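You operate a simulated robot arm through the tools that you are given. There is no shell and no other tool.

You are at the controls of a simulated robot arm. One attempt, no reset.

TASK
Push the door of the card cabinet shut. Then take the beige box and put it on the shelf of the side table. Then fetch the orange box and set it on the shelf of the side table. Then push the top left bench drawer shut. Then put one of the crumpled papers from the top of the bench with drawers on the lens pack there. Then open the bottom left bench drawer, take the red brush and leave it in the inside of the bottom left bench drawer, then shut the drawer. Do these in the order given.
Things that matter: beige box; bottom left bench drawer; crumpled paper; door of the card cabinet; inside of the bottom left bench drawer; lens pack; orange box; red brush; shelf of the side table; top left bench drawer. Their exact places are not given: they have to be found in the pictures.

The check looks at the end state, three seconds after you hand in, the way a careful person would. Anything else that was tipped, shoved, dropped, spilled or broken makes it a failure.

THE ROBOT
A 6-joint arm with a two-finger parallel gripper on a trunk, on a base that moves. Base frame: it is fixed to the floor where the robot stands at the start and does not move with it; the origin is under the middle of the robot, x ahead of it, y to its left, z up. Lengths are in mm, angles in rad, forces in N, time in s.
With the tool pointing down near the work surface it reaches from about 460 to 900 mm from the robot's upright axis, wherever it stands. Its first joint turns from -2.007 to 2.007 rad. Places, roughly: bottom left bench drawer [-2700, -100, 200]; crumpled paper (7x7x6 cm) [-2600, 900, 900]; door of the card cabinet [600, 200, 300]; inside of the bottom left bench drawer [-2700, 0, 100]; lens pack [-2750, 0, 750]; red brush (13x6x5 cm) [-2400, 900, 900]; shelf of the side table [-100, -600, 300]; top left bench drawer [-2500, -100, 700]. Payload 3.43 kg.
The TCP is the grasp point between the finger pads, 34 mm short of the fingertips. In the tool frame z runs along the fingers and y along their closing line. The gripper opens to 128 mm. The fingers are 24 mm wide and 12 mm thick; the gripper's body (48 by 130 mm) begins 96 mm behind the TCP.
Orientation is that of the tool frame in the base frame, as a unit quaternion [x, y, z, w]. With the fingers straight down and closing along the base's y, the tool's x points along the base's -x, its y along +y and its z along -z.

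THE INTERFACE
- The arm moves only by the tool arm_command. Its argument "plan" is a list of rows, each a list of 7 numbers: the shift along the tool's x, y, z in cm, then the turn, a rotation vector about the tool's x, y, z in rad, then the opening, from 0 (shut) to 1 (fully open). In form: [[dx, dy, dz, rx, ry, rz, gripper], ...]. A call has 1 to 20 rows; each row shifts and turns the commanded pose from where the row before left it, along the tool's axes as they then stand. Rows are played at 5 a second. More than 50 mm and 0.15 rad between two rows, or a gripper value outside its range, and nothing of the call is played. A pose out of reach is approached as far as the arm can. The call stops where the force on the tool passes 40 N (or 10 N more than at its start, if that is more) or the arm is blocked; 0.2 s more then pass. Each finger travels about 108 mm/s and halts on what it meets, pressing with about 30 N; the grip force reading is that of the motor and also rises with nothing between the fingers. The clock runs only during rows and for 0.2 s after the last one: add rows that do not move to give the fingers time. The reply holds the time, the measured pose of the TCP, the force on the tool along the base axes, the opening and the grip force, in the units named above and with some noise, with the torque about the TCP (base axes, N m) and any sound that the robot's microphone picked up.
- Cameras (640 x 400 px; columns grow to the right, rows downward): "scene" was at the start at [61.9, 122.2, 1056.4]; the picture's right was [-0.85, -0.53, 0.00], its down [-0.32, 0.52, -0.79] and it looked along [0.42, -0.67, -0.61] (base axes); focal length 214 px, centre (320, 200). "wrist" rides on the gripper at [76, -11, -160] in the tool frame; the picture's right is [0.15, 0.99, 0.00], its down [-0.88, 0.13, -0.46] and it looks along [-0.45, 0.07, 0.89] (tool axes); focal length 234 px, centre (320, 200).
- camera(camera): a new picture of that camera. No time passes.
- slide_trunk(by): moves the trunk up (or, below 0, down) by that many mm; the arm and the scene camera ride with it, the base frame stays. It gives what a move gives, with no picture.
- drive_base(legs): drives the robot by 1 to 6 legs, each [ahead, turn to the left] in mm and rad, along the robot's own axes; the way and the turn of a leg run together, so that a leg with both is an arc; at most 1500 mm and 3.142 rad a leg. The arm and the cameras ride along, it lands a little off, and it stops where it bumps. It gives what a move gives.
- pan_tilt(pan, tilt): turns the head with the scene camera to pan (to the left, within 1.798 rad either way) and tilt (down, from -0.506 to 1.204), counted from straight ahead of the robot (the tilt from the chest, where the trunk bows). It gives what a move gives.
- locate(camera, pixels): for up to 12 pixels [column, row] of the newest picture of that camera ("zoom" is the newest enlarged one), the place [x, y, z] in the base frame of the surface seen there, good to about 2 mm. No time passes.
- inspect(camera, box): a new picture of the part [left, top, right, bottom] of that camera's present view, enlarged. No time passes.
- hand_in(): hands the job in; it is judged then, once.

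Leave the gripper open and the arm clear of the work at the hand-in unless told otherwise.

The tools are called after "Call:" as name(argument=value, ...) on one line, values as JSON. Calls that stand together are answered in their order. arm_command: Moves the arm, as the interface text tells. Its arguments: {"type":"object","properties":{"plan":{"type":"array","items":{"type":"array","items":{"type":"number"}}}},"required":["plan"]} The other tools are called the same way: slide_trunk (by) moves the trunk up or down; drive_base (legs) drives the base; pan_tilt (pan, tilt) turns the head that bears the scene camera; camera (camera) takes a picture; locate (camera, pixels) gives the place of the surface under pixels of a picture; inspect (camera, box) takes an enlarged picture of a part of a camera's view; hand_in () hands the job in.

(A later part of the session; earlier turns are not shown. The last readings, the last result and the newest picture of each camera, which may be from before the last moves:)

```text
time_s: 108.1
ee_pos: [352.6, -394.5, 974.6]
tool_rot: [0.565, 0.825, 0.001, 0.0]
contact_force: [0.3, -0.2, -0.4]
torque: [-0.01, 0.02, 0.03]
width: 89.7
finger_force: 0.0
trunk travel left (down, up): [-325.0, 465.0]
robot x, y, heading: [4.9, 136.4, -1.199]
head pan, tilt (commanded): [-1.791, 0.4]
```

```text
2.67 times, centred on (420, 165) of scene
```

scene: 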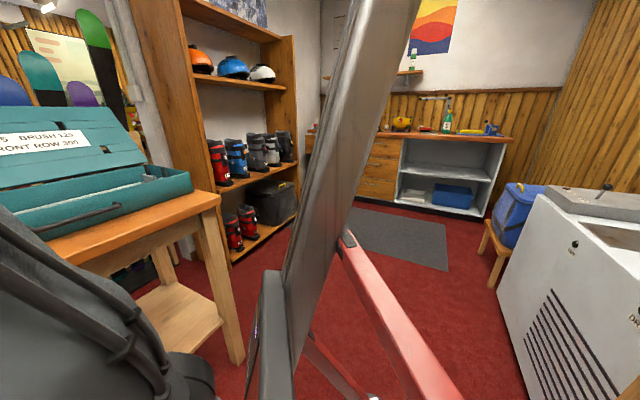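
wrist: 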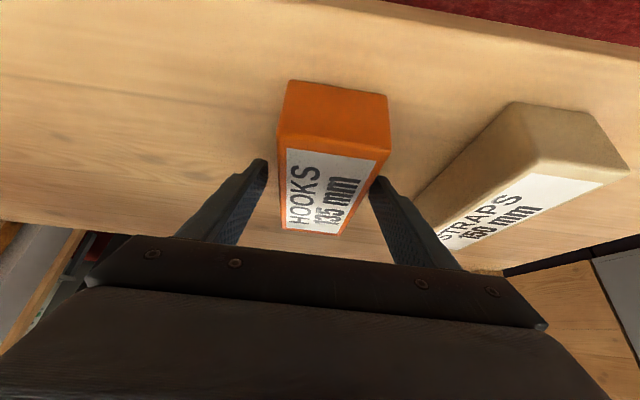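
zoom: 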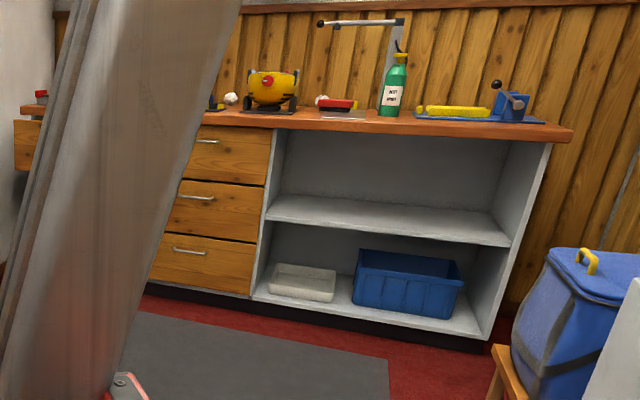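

The bench front lies along the line through (−2330,489) and (−2306,567). Before driving I check the freezer, shelf and stool positions.

Call:
locate(camera="scene", pixels=[[500, 265], [522, 240], [525, 350], [560, 390], [250, 240], [232, 262], [295, 190], [490, 245], [300, 60], [160, 50], [215, 195], [240, 365]])

Call:
slide_trunk(by=150)

```text
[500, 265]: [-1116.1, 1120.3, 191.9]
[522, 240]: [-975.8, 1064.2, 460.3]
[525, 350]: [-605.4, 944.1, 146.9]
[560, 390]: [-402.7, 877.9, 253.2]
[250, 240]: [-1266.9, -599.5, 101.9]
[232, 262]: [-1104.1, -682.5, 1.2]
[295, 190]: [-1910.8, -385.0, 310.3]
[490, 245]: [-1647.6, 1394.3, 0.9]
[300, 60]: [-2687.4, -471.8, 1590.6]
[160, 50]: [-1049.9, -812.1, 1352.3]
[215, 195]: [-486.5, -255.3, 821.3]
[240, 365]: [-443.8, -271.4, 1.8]
```

```text
time_s: 109.9
ee_pos: [353.3, -394.7, 1125.3]
tool_rot: [0.566, 0.825, 0.002, -0.001]
contact_force: [-0.3, -0.4, 0.4]
torque: [0.02, -0.01, 0.0]
width: 89.5
finger_force: 0.1
trunk travel left (down, up): [-475.0, 315.0]
robot x, y, heading: [4.8, 136.0, -1.201]
head pan, tilt (commanded): [-1.791, 0.4]
```

The way is clear (freezer front v≈706, boot shelf v≈−970, path along v≈130). I turn right to face the bench and drive 1000 mm.

Call:
drive_base(legs=[[0, -1.2], [0, -1.063], [1000, 0]])

Call:
pan_tilt(pan=0.4, tilt=0.5)

Call:
camera(camera="scene")

```text
time_s: 120.7
ee_pos: [-1564.7, 509.4, 1124.4]
tool_rot: [0.987, -0.159, 0.001, 0.002]
contact_force: [-0.3, -1.0, -0.1]
torque: [0.01, -0.05, 0.01]
width: 89.7
finger_force: 0.1
trunk travel left (down, up): [-475.0, 315.0]
robot x, y, heading: [-936.5, 444.5, 2.826]
head pan, tilt (commanded): [-1.791, 0.4]
```

```text
time_s: 122.7
ee_pos: [-1564.3, 509.4, 1126.2]
tool_rot: [0.987, -0.16, 0.0, 0.001]
contact_force: [-0.1, -0.7, 0.3]
torque: [-0.02, 0.0, -0.01]
width: 89.6
finger_force: 0.1
trunk travel left (down, up): [-475.0, 315.0]
robot x, y, heading: [-933.8, 440.0, 2.823]
head pan, tilt (commanded): [0.4, 0.499]
```

```text
taken
```

scene: 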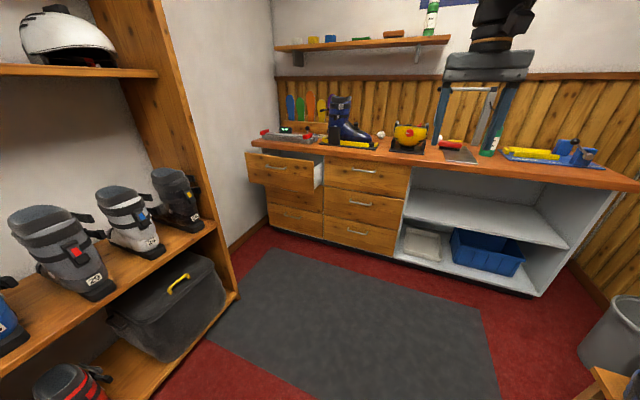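

The bench is in view: top left drawer pulled out (px 285,172). I zoom in on the bench top items.

Call:
inspect(camera="scene", box=[240, 80, 440, 200])

Call:
inspect(camera="scene", box=[370, 90, 620, 200])

Call:
inspect(camera="scene", box=[230, 140, 420, 270])

```text
3.20 times, centred on (340, 140) of scene
```

zoom: 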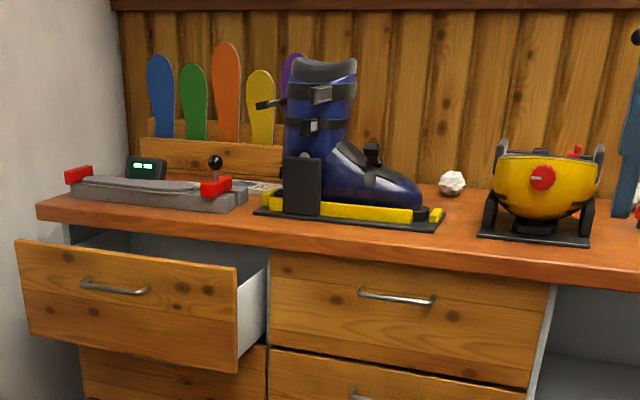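

```text
2.56 times, centred on (495, 145) of scene
```

zoom: 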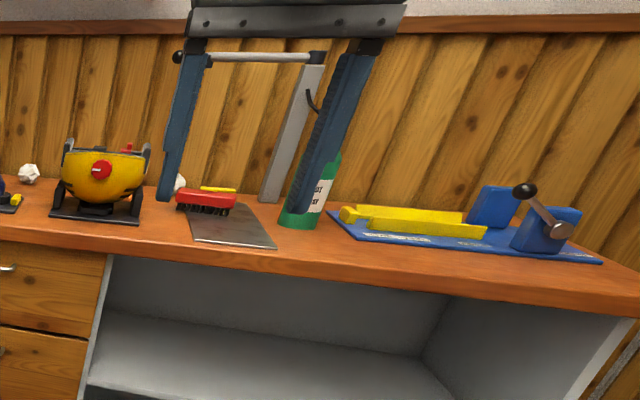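

```text
3.08 times, centred on (325, 205) of scene
```

zoom: 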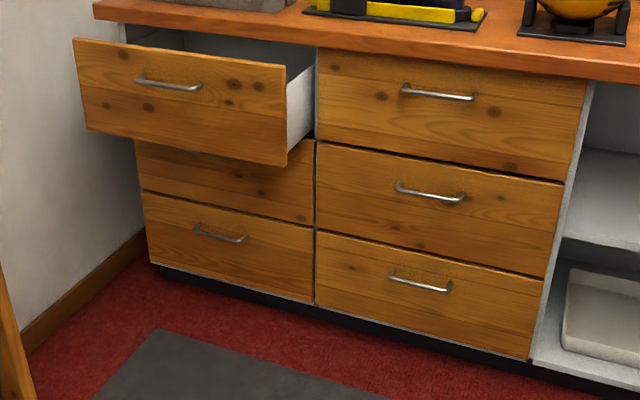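

I locate the drawer fronts and handles from this zoom first.

Call:
locate(camera="zoom", pixels=[[85, 60], [280, 90], [285, 160], [165, 85], [300, 100], [230, 180], [220, 235], [205, 232], [150, 215], [310, 290], [430, 95], [320, 60]])

Call:
inspect(camera="scene", box=[240, 80, 440, 200])

Call:
locate(camera="zoom", pixels=[[262, 187], [245, 183], [452, 182], [540, 180], [535, 230], [370, 215], [140, 195], [215, 205], [100, 250], [455, 195], [480, 215], [250, 265]])

```text
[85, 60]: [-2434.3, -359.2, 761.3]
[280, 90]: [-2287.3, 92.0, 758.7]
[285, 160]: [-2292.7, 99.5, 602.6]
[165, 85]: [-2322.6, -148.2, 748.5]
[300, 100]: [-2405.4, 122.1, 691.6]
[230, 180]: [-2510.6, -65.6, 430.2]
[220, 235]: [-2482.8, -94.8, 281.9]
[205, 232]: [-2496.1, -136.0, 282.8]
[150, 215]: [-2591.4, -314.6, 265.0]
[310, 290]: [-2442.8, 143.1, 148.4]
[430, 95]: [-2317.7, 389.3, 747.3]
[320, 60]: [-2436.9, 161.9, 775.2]
```

```text
3.20 times, centred on (340, 140) of scene
```

zoom: 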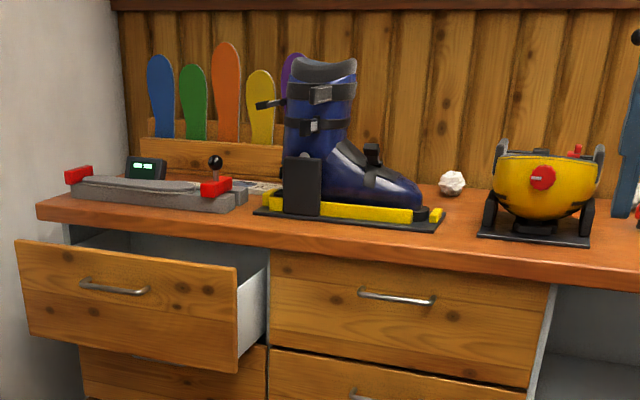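

```text
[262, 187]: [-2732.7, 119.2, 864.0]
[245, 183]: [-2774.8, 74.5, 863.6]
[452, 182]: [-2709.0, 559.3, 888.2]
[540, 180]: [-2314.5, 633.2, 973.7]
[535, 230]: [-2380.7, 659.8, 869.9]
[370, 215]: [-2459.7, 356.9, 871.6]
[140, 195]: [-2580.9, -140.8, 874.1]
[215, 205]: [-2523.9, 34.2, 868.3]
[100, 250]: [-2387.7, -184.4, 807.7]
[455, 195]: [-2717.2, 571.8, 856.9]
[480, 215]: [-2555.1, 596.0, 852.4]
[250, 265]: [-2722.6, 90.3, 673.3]
```

The bench front is the plane u≈−2362 (u,v = room axes); the open drawer's front is at u≈−2197, z 602–808, v from −1111 to −637. I first swing the arm to the robot's right so it stays clear of the left wall and boot shelf, then drive to a stand in front of the left drawers.

Call:
arm_command(plan=[[1.125, -4.49, 0, 0, 0, 0, 0.5], [1.125, -4.49, 0, 0, 0, 0, 0.3], [1.125, -4.49, 0, 0, 0, 0, 0], [1.125, -4.49, 0, 0, 0, 0, 0], [1.125, -4.49, 0, 0, 0, 0, 0], [1.125, -4.49, 0, 0, 0, 0, 0], [1.125, -4.49, 0, 0, 0, 0, 0], [1.125, -4.49, 0, 0, 0, 0, 0], [1.125, -4.49, 0, 0, 0, 0, 0], [1.125, -4.49, 0, 0, 0, 0, 0], [1.125, -4.49, 0, 0, 0, 0, 0], [1.125, -4.49, 0, 0, 0, 0, 0], [0, 0, 0, 0, 0, 0, 0]])

Call:
drive_base(legs=[[0, 0.811], [832, 0], [0, -0.5]])

Call:
pan_tilt(pan=0.2, tilt=0.7)

Call:
camera(camera="scene")

```text
time_s: 125.5
ee_pos: [-1265.9, 982.8, 1123.9]
tool_rot: [0.987, -0.159, 0.001, 0.001]
contact_force: [0.5, -0.6, -0.2]
torque: [0.0, 0.02, 0.0]
width: 0.2
finger_force: 29.6
trunk travel left (down, up): [-475.0, 315.0]
robot x, y, heading: [-935.2, 439.2, 2.821]
head pan, tilt (commanded): [0.4, 0.499]
```

```text
time_s: 133.5
ee_pos: [-2152.7, 463.0, 1123.2]
tool_rot: [1.0, -0.011, 0.002, 0.001]
contact_force: [-0.4, 0.6, 0.0]
torque: [-0.02, -0.02, -0.01]
width: 0.0
finger_force: 30.3
trunk travel left (down, up): [-475.0, 315.0]
robot x, y, heading: [-1676.5, 43.4, 3.122]
head pan, tilt (commanded): [0.4, 0.499]
```

```text
time_s: 134.3
ee_pos: [-2151.9, 463.4, 1124.0]
tool_rot: [1.0, -0.011, 0.0, 0.001]
contact_force: [0.2, -0.1, 0.2]
torque: [-0.02, 0.01, 0.03]
width: 0.2
finger_force: 30.0
trunk travel left (down, up): [-475.0, 315.0]
robot x, y, heading: [-1679.8, 43.9, 3.116]
head pan, tilt (commanded): [0.201, 0.7]
```

```text
taken
```

scene: 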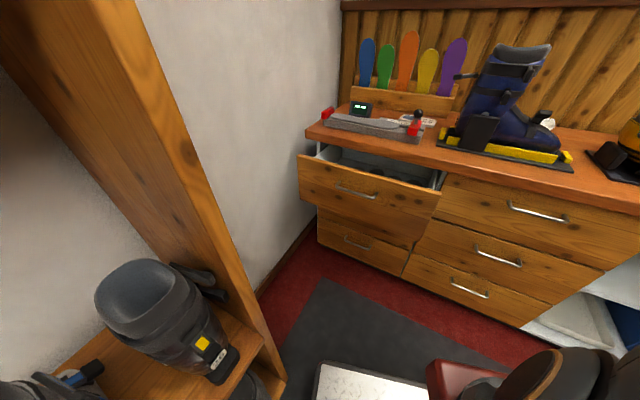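

I'm in place. I zoom in on the left bench part: drawer, tuner, and the packet near the boot.

Call:
inspect(camera="scene", box=[290, 70, 490, 180])

Call:
inspect(camera="scene", box=[290, 120, 470, 290])

Call:
locate(camera="zoom", pixels=[[25, 100], [110, 110], [280, 135], [120, 135], [80, 250], [140, 270], [170, 268], [265, 235], [35, 130], [255, 215], [240, 260], [60, 180]])

```text
3.20 times, centred on (390, 125) of scene
```

zoom: 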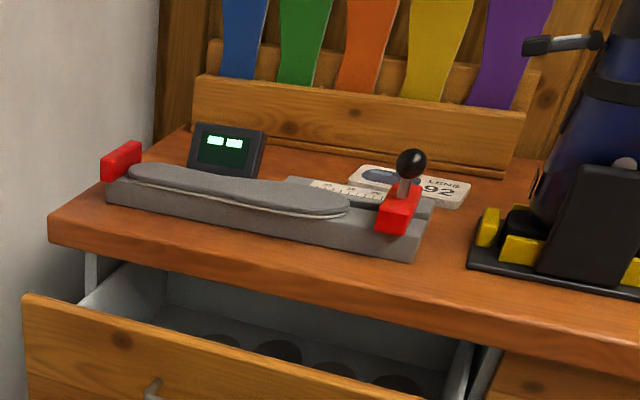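

```text
2.35 times, centred on (380, 205) of scene
```

zoom: 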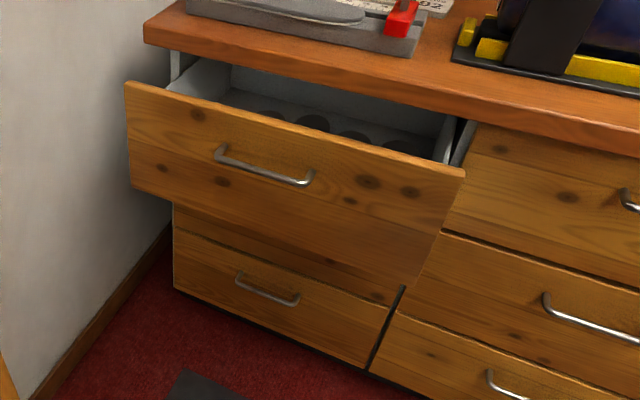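

```text
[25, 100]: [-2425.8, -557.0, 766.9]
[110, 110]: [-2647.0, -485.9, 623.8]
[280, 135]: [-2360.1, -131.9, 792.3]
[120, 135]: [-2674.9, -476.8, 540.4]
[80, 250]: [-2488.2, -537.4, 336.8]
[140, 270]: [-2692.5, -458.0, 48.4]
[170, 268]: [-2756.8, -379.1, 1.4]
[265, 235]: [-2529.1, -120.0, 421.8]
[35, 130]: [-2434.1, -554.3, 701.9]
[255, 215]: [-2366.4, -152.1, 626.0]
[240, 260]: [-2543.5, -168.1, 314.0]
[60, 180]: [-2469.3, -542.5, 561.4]
```

The white LENS packet behind the tuner lever is the lens pack. Now the drawer: I back up 90 mm, yaw the tool to face the bench squarely, and shift it left in front of the open drawer at height.

Call:
drive_base(legs=[[-90, 0]])

Call:
arm_command(plan=[[0, 0, 0, 0, 0, 0.1, 0], [0, 0, 0, 0, 0, 0.1, 0], [0, 0, 0, 0, 0, 0.1, 0], [0, 4.9, 0, 0, 0, 0, 0], [0, 4.9, 0, 0, 0, 0, 0], [0, 4.9, 0, 0, 0, 0, 0], [0, 4.9, 0, 0, 0, 0, 0], [0, 4.9, 0, 0, 0, 0, 0], [0, 4.9, 0, 0, 0, 0, 0], [0, 4.9, 0, 0, 0, 0, 0], [0, 4.9, 0, 0, 0, 0, 0], [0, 4.9, 0, 0, 0, 0, 0], [0, 4.9, 0, 0, 0, 0, 0], [0, 4.9, 0, 0, 0, 0, 0], [0, 4.8, 0, 0, 0, 0, 0], [0, 0, 0, 0, 0, 0, 0]])

Call:
camera(camera="scene")

```text
time_s: 135.4
ee_pos: [-2062.2, 460.5, 1124.0]
tool_rot: [1.0, -0.011, 0.001, 0.001]
contact_force: [0.2, -0.1, 0.0]
torque: [-0.01, 0.0, -0.01]
width: 0.2
finger_force: 29.9
trunk travel left (down, up): [-475.0, 315.0]
robot x, y, heading: [-1585.8, 41.8, 3.122]
head pan, tilt (commanded): [0.201, 0.7]
```

```text
time_s: 138.8
ee_pos: [-2248.2, -94.9, 1124.1]
tool_rot: [0.987, -0.161, 0.001, 0.001]
contact_force: [-0.9, 0.3, -1.4]
torque: [-0.02, 0.01, -0.03]
width: 0.0
finger_force: 29.6
trunk travel left (down, up): [-475.0, 315.0]
robot x, y, heading: [-1587.4, 39.4, 3.121]
head pan, tilt (commanded): [0.201, 0.7]
```

```text
taken
```

scene: 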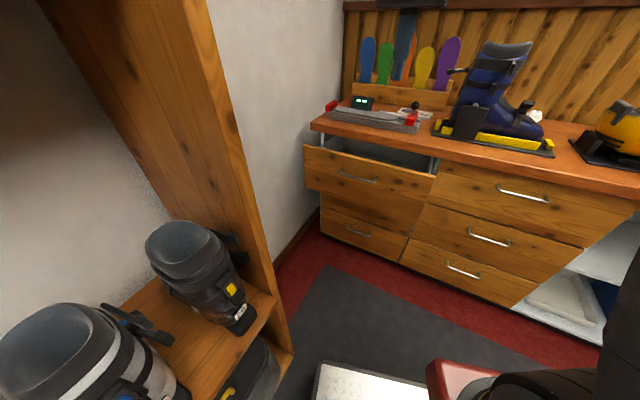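

Tool is now in front of the drawer (u −2103, v −802) at z 1124. I tilt it forward 0.7 rad and lower the trunk 200 mm.

Call:
arm_command(plan=[[0, 0, 0, 0, -0.1, 0, 0], [0, 0, 0, 0, -0.1, 0, 0], [0, 0, 0, 0, -0.1, 0, 0], [0, 0, 0, 0, -0.1, 0, 0], [0, 0, 0, 0, -0.1, 0, 0], [0, 0, 0, 0, -0.1, 0, 0], [0, 0, 0, 0, -0.1, 0, 0], [0, 0, 0, 0, 0, 0, 0]])

Call:
slide_trunk(by=-200)

Call:
arm_command(plan=[[2.9, 0, 3.44, 0, 0, 0, 0], [2.9, 0, 3.44, 0, 0, 0, 0], [2.9, 0, 3.44, 0, 0, 0, 0], [2.9, 0, 3.44, 0, 0, 0, 0], [2.83, 0, 3.36, 0, 0, 0, 0], [0, 0, 0, 0, 0, 0, 0]])

Call:
camera(camera="scene")

```text
time_s: 140.6
ee_pos: [-2250.3, -95.9, 1124.4]
tool_rot: [0.927, -0.151, -0.338, -0.054]
contact_force: [0.6, -0.1, 0.1]
torque: [-0.02, 0.03, 0.0]
width: 0.1
finger_force: 30.2
trunk travel left (down, up): [-475.0, 315.0]
robot x, y, heading: [-1587.1, 39.9, 3.128]
head pan, tilt (commanded): [0.201, 0.7]
```

```text
time_s: 142.8
ee_pos: [-2248.4, -96.0, 924.3]
tool_rot: [0.927, -0.151, -0.338, -0.054]
contact_force: [0.3, -1.1, -0.4]
torque: [-0.02, -0.02, 0.0]
width: 0.2
finger_force: 30.5
trunk travel left (down, up): [-275.0, 515.0]
robot x, y, heading: [-1584.8, 42.6, 3.122]
head pan, tilt (commanded): [0.201, 0.7]
```

```text
time_s: 144.2
ee_pos: [-2245.4, -93.7, 698.7]
tool_rot: [0.927, -0.151, -0.338, -0.055]
contact_force: [-0.7, 0.1, -1.0]
torque: [-0.01, -0.04, 0.0]
width: 0.2
finger_force: 29.9
trunk travel left (down, up): [-275.0, 515.0]
robot x, y, heading: [-1585.3, 39.8, 3.121]
head pan, tilt (commanded): [0.201, 0.7]
```

```text
taken
```

scene: 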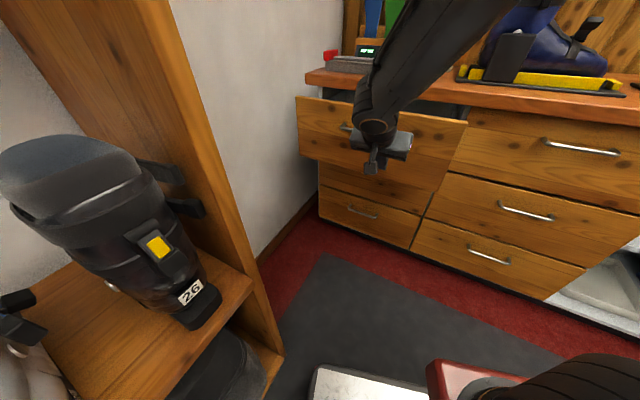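

The tool stands ~60 mm before the drawer front, below-right of its handle. I push forward along −u.

Call:
arm_command(plan=[[-2.295, 0, 1.932, 0, 0, 0, 0], [-2.295, 0, 1.932, 0, 0, 0, 0], [-1.9, 0, 1.6, 0, 0, 0, 0], [-1.9, 0, 1.6, 0, 0, 0, 0], [-1.9, 0, 1.6, 0, 0, 0, 0], [-1.9, 0, 1.6, 0, 0, 0, 0], [-1.9, 0, 1.6, 0, 0, 0, 0], [-1.53, 0, 1.29, 0, 0, 0, 0]])

Call:
camera(camera="scene")

```text
time_s: 145.9
ee_pos: [-2442.2, -30.6, 699.7]
tool_rot: [0.927, -0.151, -0.338, -0.054]
contact_force: [0.3, 0.1, -0.4]
torque: [0.0, 0.02, -0.01]
width: 0.0
finger_force: 29.9
trunk travel left (down, up): [-275.0, 515.0]
robot x, y, heading: [-1585.9, 41.3, 3.119]
head pan, tilt (commanded): [0.201, 0.7]
```

```text
taken
```

scene: 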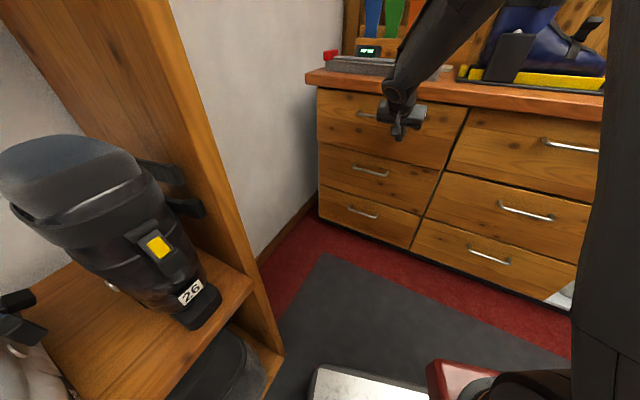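

Nearly shut. I press on in small steps until the force rises.

Call:
arm_command(plan=[[-0.765, 0, 0.644, 0, 0, 0, 0], [-0.61, 0, 0.515, 0, 0, 0, 0], [-0.61, 0, 0.515, 0, 0, 0, 0], [-0.46, 0, 0.386, 0, 0, 0, 0], [-0.46, 0, 0.386, 0, 0, 0, 0], [-0.46, 0, 0.386, 0, 0, 0, 0]])

Call:
inspect(camera="scene", box=[300, 60, 480, 260])

```text
time_s: 146.9
ee_pos: [-2464.9, -23.7, 699.1]
tool_rot: [0.928, -0.151, -0.336, -0.055]
contact_force: [14.2, -3.2, 6.7]
torque: [-0.03, -0.08, -0.05]
width: 0.1
finger_force: 30.1
trunk travel left (down, up): [-275.0, 515.0]
robot x, y, heading: [-1585.8, 34.1, 3.124]
head pan, tilt (commanded): [0.201, 0.7]
stopped in row 4: the force on the tool passed its limit at 49 N (the readings are from after the stop); the commanded pose is now the measured one
```

```text
2.00 times, centred on (390, 160) of scene
```

zoom: 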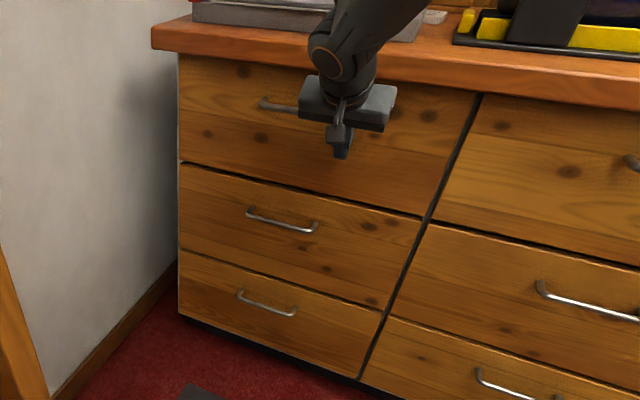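

Force stop at u≈−2331 = the closed plane. I back off 100 mm and check the drawer front against its neighbours.

Call:
arm_command(plan=[[1.53, 0, -1.29, 0, 0, 0, 0], [3.06, 0, -2.58, 0, 0, 0, 0], [3.06, 0, -2.58, 0, 0, 0, 0], [3.06, 0, -2.58, 0, 0, 0, 0], [3.06, 0, -2.58, 0, 0, 0, 0], [0, 0, 0, 0, 0, 0, 0]])

Call:
inspect(camera="scene", box=[300, 60, 480, 260])

Call:
locate(camera="zoom", pixels=[[200, 80], [200, 130], [200, 200], [200, 300], [420, 190], [400, 230], [330, 250], [480, 130], [420, 100], [300, 280], [250, 300], [280, 215]])

```text
time_s: 148.3
ee_pos: [-2296.6, -81.0, 702.4]
tool_rot: [0.928, -0.151, -0.335, -0.055]
contact_force: [-0.3, -0.1, 0.5]
torque: [0.02, -0.02, -0.01]
width: 0.0
finger_force: 29.7
trunk travel left (down, up): [-275.0, 515.0]
robot x, y, heading: [-1588.6, 42.5, 3.124]
head pan, tilt (commanded): [0.201, 0.7]
```

```text
2.00 times, centred on (390, 160) of scene
```

zoom: 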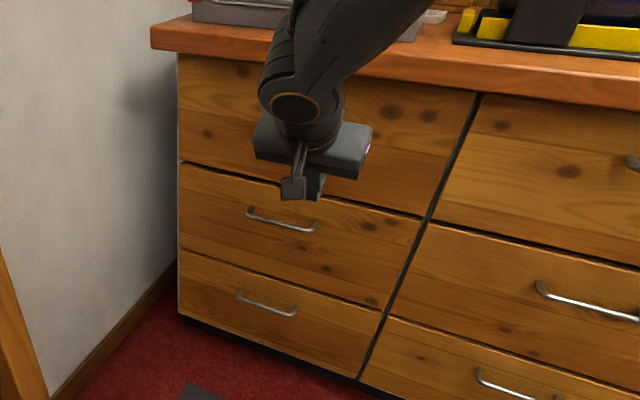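

```text
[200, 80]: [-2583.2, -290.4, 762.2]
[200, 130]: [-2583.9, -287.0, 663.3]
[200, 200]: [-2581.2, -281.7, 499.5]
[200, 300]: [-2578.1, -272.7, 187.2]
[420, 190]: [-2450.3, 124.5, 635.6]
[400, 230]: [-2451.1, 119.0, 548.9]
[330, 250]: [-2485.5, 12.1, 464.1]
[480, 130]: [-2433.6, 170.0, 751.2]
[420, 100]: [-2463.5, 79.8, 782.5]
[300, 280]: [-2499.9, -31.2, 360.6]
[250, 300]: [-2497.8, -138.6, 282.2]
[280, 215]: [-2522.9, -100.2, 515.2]
```

All left-column fronts are coplanar (u ≈ −2359…−2364): the top drawer is shut. Now I raise the arm and trunk and look at the bench top.

Call:
arm_command(plan=[[-2.9, 0, -3.44, 0, 0, 0, 0], [-2.9, 0, -3.44, 0, 0, 0, 0], [-2.9, 0, -3.44, 0, 0, 0, 0], [-2.9, 0, -3.44, 0, 0, 0, 0], [-2.9, 0, -3.44, 0, 0, 0, 0], [0, 0, 0, 0, 0, 0, 0]])

Call:
slide_trunk(by=400)

Call:
arm_command(plan=[[0, 0, 0, 0, 0.1, 0, 0.3], [0, 0, 0, 0, 0.1, 0, 0.6], [0, 0, 0, 0, 0.1, 0, 0.6], [0, 0, 0, 0, 0.1, 0, 0.6], [0, 0, 0, 0, 0.1, 0, 0.6], [0, 0, 0, 0, 0.1, 0, 0.6], [0, 0, 0, 0, 0.1, 0, 0.6], [0, 0, 0, 0, 0, 0, 0.6]])

Call:
pan_tilt(pan=-0.25, tilt=0.7)

Call:
camera(camera="scene")

```text
time_s: 149.7
ee_pos: [-2299.4, -78.7, 925.8]
tool_rot: [0.929, -0.152, -0.334, -0.055]
contact_force: [0.9, 0.0, -0.5]
torque: [0.02, 0.03, 0.03]
width: 0.0
finger_force: 30.4
trunk travel left (down, up): [-275.0, 515.0]
robot x, y, heading: [-1587.7, 40.2, 3.12]
head pan, tilt (commanded): [0.201, 0.7]
```

```text
time_s: 153.5
ee_pos: [-2296.7, -79.8, 1325.1]
tool_rot: [0.928, -0.152, -0.335, -0.055]
contact_force: [0.1, -0.9, 0.1]
torque: [0.0, 0.0, 0.02]
width: 0.1
finger_force: 30.2
trunk travel left (down, up): [-675.0, 115.0]
robot x, y, heading: [-1589.7, 38.3, 3.121]
head pan, tilt (commanded): [0.201, 0.7]
```

```text
time_s: 155.3
ee_pos: [-2295.9, -79.5, 1325.0]
tool_rot: [0.987, -0.162, 0.005, 0.0]
contact_force: [-0.2, -1.0, 0.1]
torque: [0.03, 0.0, -0.04]
width: 76.8
finger_force: 0.1
trunk travel left (down, up): [-675.0, 115.0]
robot x, y, heading: [-1586.8, 41.0, 3.122]
head pan, tilt (commanded): [0.201, 0.7]
```

```text
time_s: 156.2
ee_pos: [-2296.9, -79.5, 1326.3]
tool_rot: [0.987, -0.162, 0.004, 0.0]
contact_force: [-0.5, -0.4, 0.6]
torque: [0.01, -0.01, -0.01]
width: 76.9
finger_force: 0.1
trunk travel left (down, up): [-675.0, 115.0]
robot x, y, heading: [-1586.0, 42.1, 3.12]
head pan, tilt (commanded): [-0.25, 0.7]
```

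```text
taken
```

scene: 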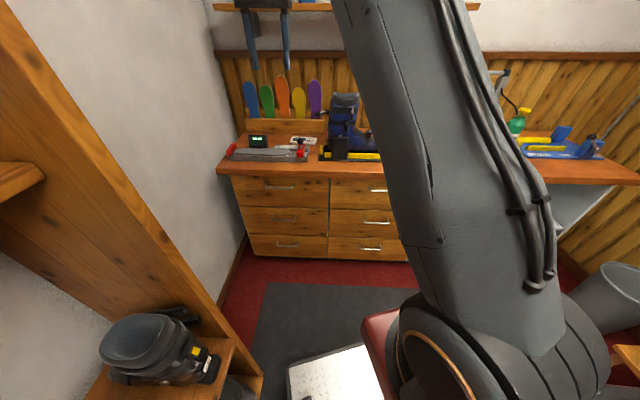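

From this height I zoom on the lens pack region (px 300,143).

Call:
inspect(camera="scene", box=[215, 90, 395, 190])

Call:
locate(camera="zoom", pixels=[[285, 172], [330, 180], [345, 185], [262, 178], [300, 200], [385, 190], [395, 225], [375, 245], [430, 60], [250, 230], [130, 175], [560, 200]])

```text
3.56 times, centred on (305, 140) of scene
```

zoom: 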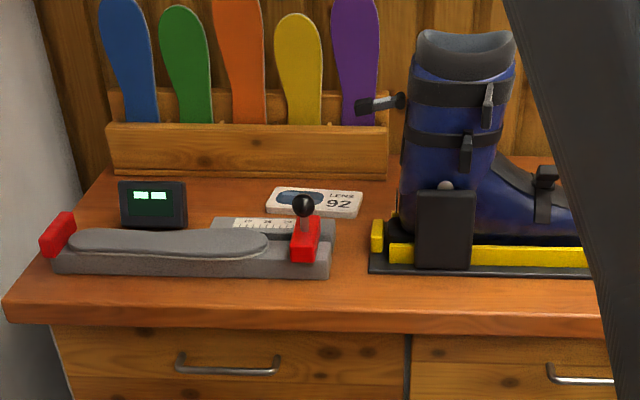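

```text
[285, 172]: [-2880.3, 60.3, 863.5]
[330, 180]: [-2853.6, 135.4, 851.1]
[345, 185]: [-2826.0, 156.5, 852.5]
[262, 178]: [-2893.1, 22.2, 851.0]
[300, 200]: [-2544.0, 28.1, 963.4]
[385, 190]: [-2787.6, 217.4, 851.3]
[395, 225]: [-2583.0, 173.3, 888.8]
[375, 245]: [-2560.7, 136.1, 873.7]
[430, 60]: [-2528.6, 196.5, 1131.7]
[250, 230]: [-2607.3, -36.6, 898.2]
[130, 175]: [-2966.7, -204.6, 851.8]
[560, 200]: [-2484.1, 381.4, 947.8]
```

The lens pack reads "LENS 92" (zoom px 267–362, 187–217). I locate its corners.

Call:
locate(camera="zoom", pixels=[[280, 189], [358, 195], [352, 213], [270, 207], [325, 197], [340, 205], [310, 230], [290, 262], [370, 270], [372, 225], [418, 200], [304, 204]])

```text
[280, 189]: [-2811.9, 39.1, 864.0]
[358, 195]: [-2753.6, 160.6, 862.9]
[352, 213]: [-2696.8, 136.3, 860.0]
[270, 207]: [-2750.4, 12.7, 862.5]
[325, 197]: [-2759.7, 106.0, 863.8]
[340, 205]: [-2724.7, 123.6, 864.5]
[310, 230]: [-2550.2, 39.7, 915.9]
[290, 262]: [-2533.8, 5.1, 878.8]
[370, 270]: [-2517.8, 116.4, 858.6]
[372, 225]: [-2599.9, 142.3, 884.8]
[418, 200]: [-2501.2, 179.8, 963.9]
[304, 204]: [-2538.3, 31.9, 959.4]
```

Lens pack: 135×62×12 mm, centre ≈(−2753, 87), top z 864. Before driving closer I check the wall shelf height above the bench.

Call:
locate(camera="scene", pixels=[[230, 4], [310, 6], [470, 5], [300, 55], [225, 52], [270, 90], [315, 85]])

Call:
pan_tilt(pan=-0.1, tilt=0.3)

Call:
camera(camera="scene")

```text
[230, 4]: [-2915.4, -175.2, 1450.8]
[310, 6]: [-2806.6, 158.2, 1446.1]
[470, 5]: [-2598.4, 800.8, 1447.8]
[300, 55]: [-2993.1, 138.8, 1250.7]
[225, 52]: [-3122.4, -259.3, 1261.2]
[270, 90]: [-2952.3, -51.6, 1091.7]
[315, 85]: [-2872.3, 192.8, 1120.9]
```

```text
time_s: 157.1
ee_pos: [-2297.0, -80.1, 1324.6]
tool_rot: [0.987, -0.162, 0.004, -0.001]
contact_force: [-1.0, -0.6, 0.2]
torque: [0.0, -0.04, 0.0]
width: 76.7
finger_force: 0.0
trunk travel left (down, up): [-675.0, 115.0]
robot x, y, heading: [-1584.0, 39.4, 3.122]
head pan, tilt (commanded): [-0.099, 0.3]
```

```text
taken
```

scene: 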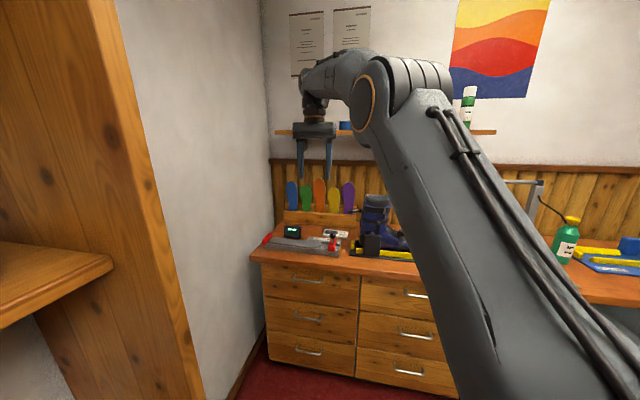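

The wall shelf's front edge is at u≈−2720, z≈1447. I retract the arm 150 mm, lower the trunk 250 mm and drive closer to the bench.

Call:
arm_command(plan=[[4.9, 0, 0, 0, 0, 0, 0.6], [4.9, 0, 0, 0, 0, 0, 0.6], [4.9, 0, 0, 0, 0, 0, 0.6], [0, 0, 0, 0, 0, 0, 0.6]])

Call:
slide_trunk(by=-250)

Call:
drive_base(legs=[[0, -0.065], [480, 0], [0, -0.15]])

Call:
pan_tilt(pan=-0.2, tilt=0.6)

Call:
camera(camera="scene")

Call:
camera(camera="wrist")

```text
time_s: 158.1
ee_pos: [-2158.0, -127.2, 1326.4]
tool_rot: [0.987, -0.161, 0.002, 0.001]
contact_force: [0.2, -0.1, 0.1]
torque: [0.03, 0.0, -0.03]
width: 76.9
finger_force: 0.0
trunk travel left (down, up): [-675.0, 115.0]
robot x, y, heading: [-1585.1, 42.1, 3.123]
head pan, tilt (commanded): [-0.099, 0.3]
```

```text
time_s: 160.7
ee_pos: [-2157.3, -126.4, 1076.1]
tool_rot: [0.987, -0.161, 0.004, -0.001]
contact_force: [-0.4, 0.5, 0.4]
torque: [-0.05, 0.02, -0.03]
width: 76.9
finger_force: 0.1
trunk travel left (down, up): [-425.0, 365.0]
robot x, y, heading: [-1587.7, 40.8, 3.123]
head pan, tilt (commanded): [-0.099, 0.3]
```

```text
time_s: 164.6
ee_pos: [-2664.9, 39.8, 1076.3]
tool_rot: [0.964, -0.267, 0.004, 0.0]
contact_force: [1.0, -1.2, -0.7]
torque: [-0.03, 0.01, 0.01]
width: 77.0
finger_force: 0.1
trunk travel left (down, up): [-425.0, 365.0]
robot x, y, heading: [-2071.6, 80.7, 2.907]
head pan, tilt (commanded): [-0.099, 0.3]
```

```text
time_s: 165.4
ee_pos: [-2664.8, 38.8, 1076.6]
tool_rot: [0.964, -0.267, 0.004, 0.0]
contact_force: [-0.8, 0.1, -0.2]
torque: [0.0, 0.02, 0.0]
width: 76.6
finger_force: 0.0
trunk travel left (down, up): [-425.0, 365.0]
robot x, y, heading: [-2071.9, 79.3, 2.913]
head pan, tilt (commanded): [-0.201, 0.6]
```

```text
taken
```

scene: 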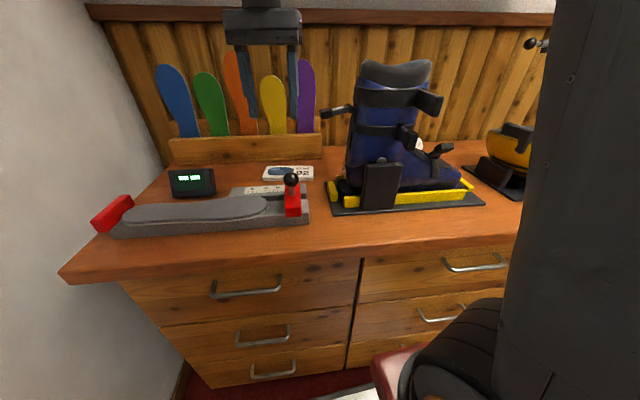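

```text
taken
```

wrist: 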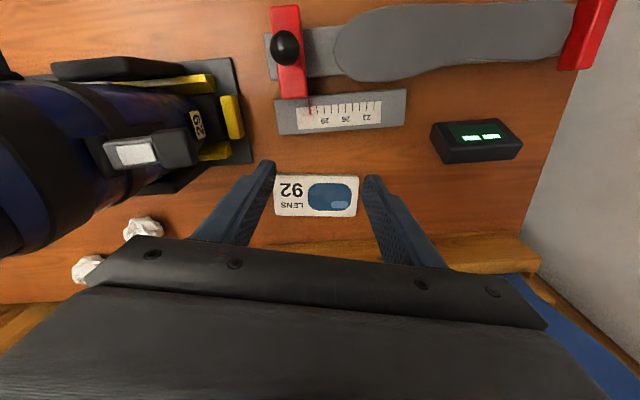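

The wrist camera shows the LENS 92 pack right below (px 315,195) and two crumpled papers behind the boot (px 143,228 and 88,268). I locate them.

Call:
locate(camera="wrist", pixels=[[143, 226], [130, 225], [155, 222], [88, 266], [276, 176], [357, 176], [355, 215], [275, 213], [240, 110], [285, 46], [190, 150], [60, 240]])

Call:
inspect(camera="scene", box=[300, 50, 560, 220])

```text
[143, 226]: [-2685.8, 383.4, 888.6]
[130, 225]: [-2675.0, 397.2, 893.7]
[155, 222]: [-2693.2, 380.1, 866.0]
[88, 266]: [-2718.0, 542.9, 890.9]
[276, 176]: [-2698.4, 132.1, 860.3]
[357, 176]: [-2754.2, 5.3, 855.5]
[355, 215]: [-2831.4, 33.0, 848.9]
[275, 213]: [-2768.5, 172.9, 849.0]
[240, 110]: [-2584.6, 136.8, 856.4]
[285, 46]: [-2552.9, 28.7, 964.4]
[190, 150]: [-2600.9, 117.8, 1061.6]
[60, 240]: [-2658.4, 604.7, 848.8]
```

```text
2.35 times, centred on (430, 135) of scene
```

zoom: 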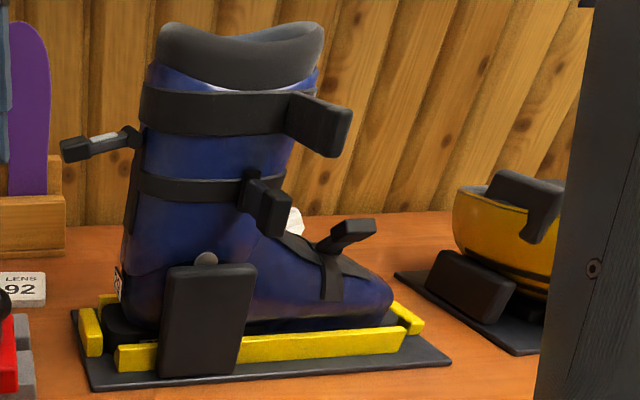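

Paper B at ≈(−2714,550) is freely accessible between boot and yellow toaster; paper A sits behind the boot. I check heights of boot and toaster for the crossing.

Call:
locate(camera="zoom", pixels=[[180, 30], [310, 35], [240, 40], [330, 120], [75, 150], [350, 225], [390, 300], [500, 190], [540, 185], [270, 225], [297, 222], [130, 250]])

Call:
slide_trunk(by=155)

```text
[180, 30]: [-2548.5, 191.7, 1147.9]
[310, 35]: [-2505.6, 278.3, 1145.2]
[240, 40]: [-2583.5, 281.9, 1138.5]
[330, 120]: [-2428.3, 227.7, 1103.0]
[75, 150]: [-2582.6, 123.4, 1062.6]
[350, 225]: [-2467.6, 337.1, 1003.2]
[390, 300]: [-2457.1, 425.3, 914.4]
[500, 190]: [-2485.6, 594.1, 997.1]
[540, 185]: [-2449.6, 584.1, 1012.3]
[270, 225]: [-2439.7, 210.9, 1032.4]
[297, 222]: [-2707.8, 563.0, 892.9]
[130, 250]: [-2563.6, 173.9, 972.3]
```

```text
time_s: 167.2
ee_pos: [-2664.8, 39.2, 1230.7]
tool_rot: [0.964, -0.266, 0.004, 0.001]
contact_force: [1.2, -0.1, -0.2]
torque: [0.01, -0.03, 0.03]
width: 76.8
finger_force: 0.2
trunk travel left (down, up): [-580.0, 210.0]
robot x, y, heading: [-2073.7, 77.9, 2.911]
head pan, tilt (commanded): [-0.201, 0.6]
```

Boot top is z≈1148, toaster ≈1012; fingertips now at ≈1196. I cross over toward paper B at this height.

Call:
arm_command(plan=[[-1.07, -4.65, 0, 0, 0, 0, 0.85], [-1.07, -4.65, 0, 0, 0, 0, 0.85], [-1.07, -4.65, 0, 0, 0, 0, 0.85], [-1.07, -4.65, 0, 0, 0, 0, 0.85], [-1.07, -4.65, 0, 0, 0, 0, 0.85], [-1.07, -4.65, 0, 0, 0, 0, 0.85], [-1.07, -4.65, 0, 0, 0, 0, 0.85], [-1.07, -4.65, 0, 0, 0, 0, 0.85], [-1.07, -4.65, 0, 0, 0, 0, 0.85], [-1.07, -4.65, 0, 0, 0, 0, 0.85], [0, 0, 0, 0, 0, 0, 0.85]])

Call:
camera(camera="wrist")

Call:
camera(camera="scene")

```text
time_s: 169.6
ee_pos: [-2519.6, 495.3, 1231.3]
tool_rot: [0.964, -0.265, 0.004, 0.0]
contact_force: [0.5, 0.2, 0.3]
torque: [0.01, 0.0, 0.01]
width: 109.0
finger_force: 0.1
trunk travel left (down, up): [-580.0, 210.0]
robot x, y, heading: [-2072.0, 80.9, 2.91]
head pan, tilt (commanded): [-0.201, 0.6]
```

```text
taken
```

wrist: 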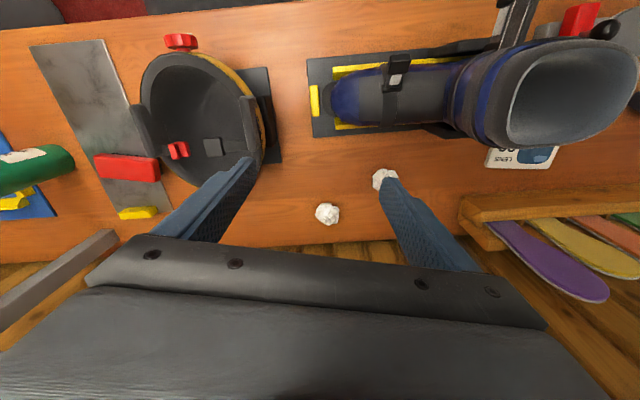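

```text
taken
```

scene: 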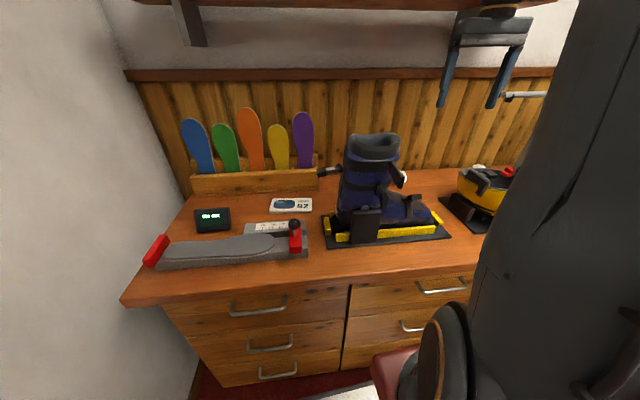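

Great top view: paper B at px (328,214), paper A at (383,180); the red brush lies on a grey slab (px 125,168). I locate paper B's edges and the brush.

Call:
locate(camera="wrist", pixels=[[328, 213], [318, 213], [338, 215], [328, 204], [328, 223], [328, 235], [97, 165], [158, 170], [125, 168], [100, 180], [155, 158], [137, 212]])

Call:
inspect(camera="wrist", box=[270, 150, 420, 250])

```text
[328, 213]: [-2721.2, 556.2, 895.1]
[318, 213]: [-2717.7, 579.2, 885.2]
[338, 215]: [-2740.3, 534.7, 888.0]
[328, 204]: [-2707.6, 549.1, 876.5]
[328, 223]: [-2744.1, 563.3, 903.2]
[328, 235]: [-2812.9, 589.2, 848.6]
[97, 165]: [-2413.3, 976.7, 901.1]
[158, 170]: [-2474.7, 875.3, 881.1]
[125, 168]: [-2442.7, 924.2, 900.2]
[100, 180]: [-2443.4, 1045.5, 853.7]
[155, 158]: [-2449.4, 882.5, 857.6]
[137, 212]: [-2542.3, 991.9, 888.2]
```

```text
4.00 times, centred on (345, 200) of wrist
```

zoom: 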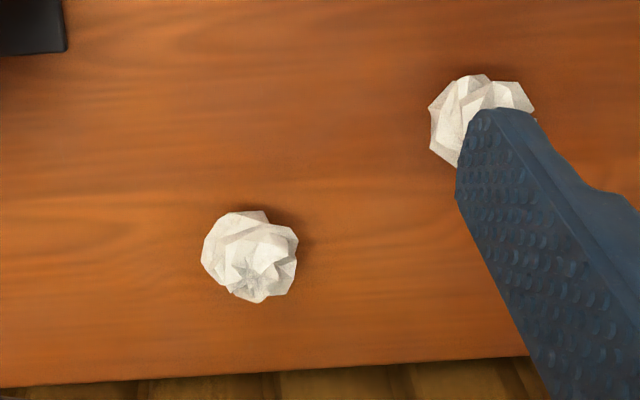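

Paper B's centre ≈(−2734,560), top z≈903. I lower to z≈1080, go forward over it and stop at z≈985 to check.

Call:
arm_command(plan=[[0, 0, 4.9, 0, 0, 0, 0.85], [0, 0, 4.9, 0, 0, 0, 0.85], [0, 0, 4.9, 0, 0, 0, 0.85], [-4.35, 1.09, 0.3, 0, 0, 0, 0.85], [-4.35, 1.09, 0, 0, 0, 0, 0.85], [-4.35, 1.09, 0, 0, 0, 0, 0.85], [-4.35, 1.09, 0, 0, 0, 0, 0.85], [-4.35, 1.09, 0, 0, 0, 0, 0.85], [0, 0, 4.8, 0, 0, 0, 0.85], [0, 0, 4.8, 0, 0, 0, 0.85], [0, 0, 0, 0, 0, 0, 0.85]])

Call:
camera(camera="wrist")

Call:
camera(camera="scene")

```text
time_s: 172.0
ee_pos: [-2731.7, 556.3, 983.1]
tool_rot: [0.964, -0.267, 0.004, 0.001]
contact_force: [-0.3, 0.4, 0.9]
torque: [0.01, -0.01, -0.02]
width: 108.6
finger_force: 0.0
trunk travel left (down, up): [-580.0, 210.0]
robot x, y, heading: [-2073.3, 82.8, 2.907]
head pan, tilt (commanded): [-0.201, 0.6]
```

```text
taken
```

wrist: 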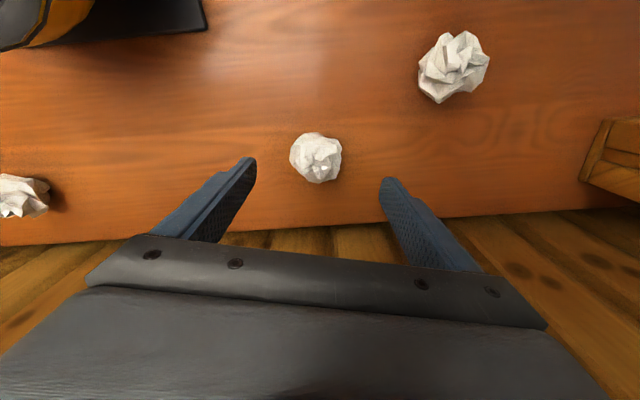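

```text
taken
```

scene: 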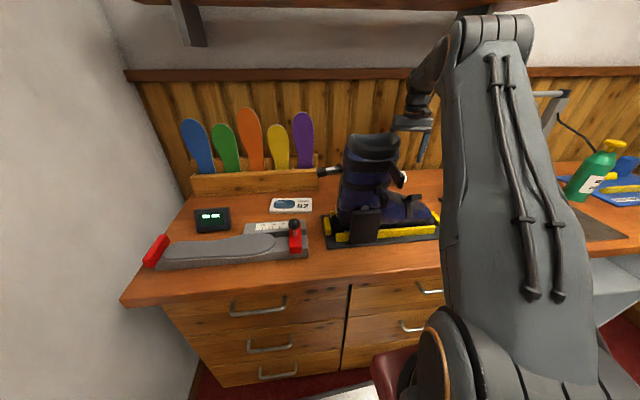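

Three papers visible; the target is at px (316,158) between the fingers. I locate its outline.

Call:
locate(camera="wrist", pixels=[[316, 157], [293, 157], [339, 158], [315, 136], [318, 180], [453, 68], [25, 195], [315, 145], [318, 170]])

```text
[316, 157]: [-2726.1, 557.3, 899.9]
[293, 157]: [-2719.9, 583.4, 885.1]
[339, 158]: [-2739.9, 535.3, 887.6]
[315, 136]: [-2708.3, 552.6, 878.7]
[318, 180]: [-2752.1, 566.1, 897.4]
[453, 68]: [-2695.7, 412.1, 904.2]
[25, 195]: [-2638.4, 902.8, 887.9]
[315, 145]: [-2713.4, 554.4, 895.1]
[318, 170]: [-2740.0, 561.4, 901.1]
```

Well centred (paper centre ≈(−2732,560)). I descend to z≈888 and close.

Call:
arm_command(plan=[[0, 0, 4.5, 0, 0, 0, 0.85], [0, 0, 3.5, 0, 0, 0, 0.85], [0, 0, 1.4, 0, 0, 0, 0.85], [0, 0, 0, 0, 0, 0, 0.85]])

Call:
camera(camera="wrist")

```text
time_s: 173.0
ee_pos: [-2729.4, 556.8, 889.0]
tool_rot: [0.964, -0.266, 0.004, 0.0]
contact_force: [0.0, -0.1, -0.8]
torque: [0.0, 0.03, 0.0]
width: 109.0
finger_force: 0.1
trunk travel left (down, up): [-580.0, 210.0]
robot x, y, heading: [-2073.6, 80.0, 2.912]
head pan, tilt (commanded): [-0.201, 0.6]
```

```text
taken
```

wrist: 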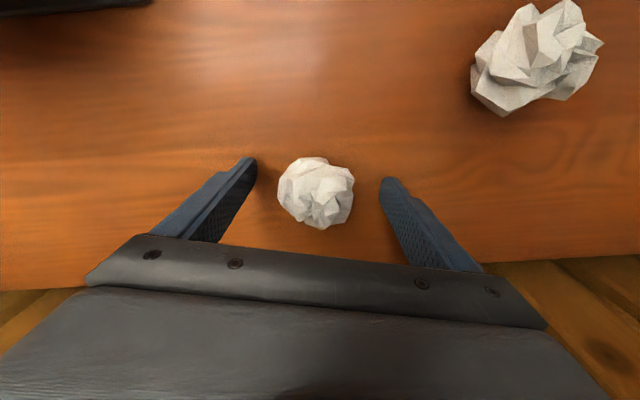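

The paper lies between the fingers. I close gently and lift.

Call:
arm_command(plan=[[0, 0, 0, 0, 0, 0, 0.6], [0, 0, 0, 0, 0, 0, 0.4], [0, 0, 0, 0, 0, 0, 0.2], [0, 0, 0, 0, 0, 0, 0], [0, 0, 0, 0, 0, 0, 0], [0, 0, 0, 0, 0, 0, 0]])

Call:
arm_command(plan=[[0, 0, -2, 0, 0, 0, 0], [0, 0, -4, 0, 0, 0, 0], [0, 0, -4, 0, 0, 0, 0], [0, 0, 0, 0, 0, 0, 0]])

Call:
camera(camera="wrist")

```text
time_s: 174.4
ee_pos: [-2728.8, 556.0, 891.0]
tool_rot: [0.964, -0.267, 0.003, 0.0]
contact_force: [0.4, 0.5, -0.1]
torque: [-0.01, 0.0, 0.0]
width: 58.1
finger_force: 29.6
trunk travel left (down, up): [-580.0, 210.0]
robot x, y, heading: [-2072.6, 81.5, 2.911]
head pan, tilt (commanded): [-0.201, 0.6]
```

```text
time_s: 175.4
ee_pos: [-2731.4, 556.7, 989.0]
tool_rot: [0.964, -0.266, 0.003, 0.001]
contact_force: [-0.2, 0.1, -0.2]
torque: [0.01, -0.04, 0.03]
width: 58.6
finger_force: 30.2
trunk travel left (down, up): [-580.0, 210.0]
robot x, y, heading: [-2069.2, 80.9, 2.909]
head pan, tilt (commanded): [-0.201, 0.6]
```

```text
taken
```

wrist: 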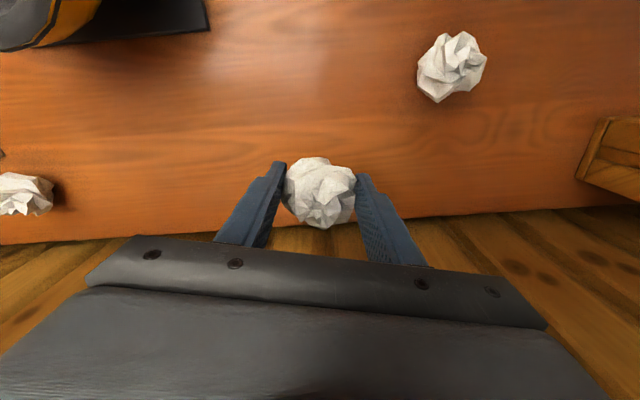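

Paper held (58 mm). I retrace: up, back out from under the shelf, up to 1231, and cross back over the boot.

Call:
arm_command(plan=[[0, 0, -4.6, 0, 0, 0, 0], [0, 0, -4.5, 0, 0, 0, 0], [4.35, -1.09, 0, 0, 0, 0, 0], [4.35, -1.09, 0, 0, 0, 0, 0], [4.35, -1.09, 0, 0, 0, 0, 0], [4.35, -1.09, 0, 0, 0, 0, 0], [4.35, -1.09, 0, 0, 0, 0, 0], [0, 0, -4.9, 0, 0, 0, 0], [0, 0, -4.9, 0, 0, 0, 0], [0, 0, -4.9, 0, 0, 0, 0], [0, 0, -1, 0, 0, 0, 0], [0, 0, 0, 0, 0, 0, 0]])

Call:
arm_command(plan=[[1.07, 4.65, 0, 0, 0, 0, 0], [1.07, 4.65, 0, 0, 0, 0, 0], [1.07, 4.65, 0, 0, 0, 0, 0], [1.07, 4.65, 0, 0, 0, 0, 0], [1.07, 4.65, 0, 0, 0, 0, 0], [1.07, 4.65, 0, 0, 0, 0, 0], [1.07, 4.65, 0, 0, 0, 0, 0], [1.07, 4.65, 0, 0, 0, 0, 0], [1.07, 4.65, 0, 0, 0, 0, 0], [1.07, 4.65, 0, 0, 0, 0, 0], [0, 0, 0, 0, 0, 0, 0]])

Call:
camera(camera="wrist")

```text
time_s: 178.0
ee_pos: [-2518.4, 492.3, 1239.2]
tool_rot: [0.964, -0.266, 0.004, -0.001]
contact_force: [-0.4, 0.1, -0.1]
torque: [-0.02, -0.01, -0.02]
width: 58.0
finger_force: 30.4
trunk travel left (down, up): [-580.0, 210.0]
robot x, y, heading: [-2070.1, 82.4, 2.912]
head pan, tilt (commanded): [-0.201, 0.6]
```

```text
time_s: 180.4
ee_pos: [-2665.1, 38.8, 1239.2]
tool_rot: [0.964, -0.267, 0.002, 0.001]
contact_force: [-0.1, 0.8, -0.3]
torque: [0.03, -0.01, -0.01]
width: 57.9
finger_force: 29.9
trunk travel left (down, up): [-580.0, 210.0]
robot x, y, heading: [-2071.0, 79.1, 2.908]
head pan, tilt (commanded): [-0.201, 0.6]
```

```text
taken
```

wrist: 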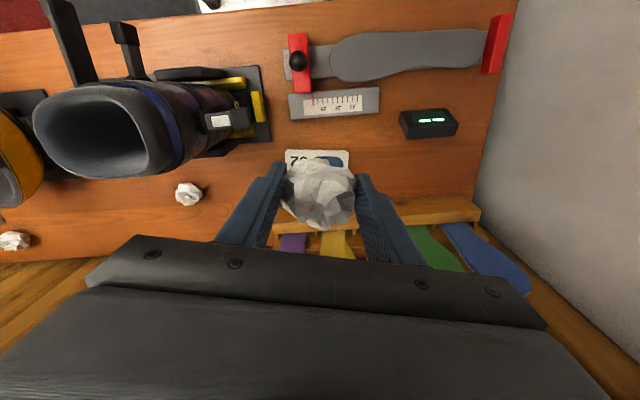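

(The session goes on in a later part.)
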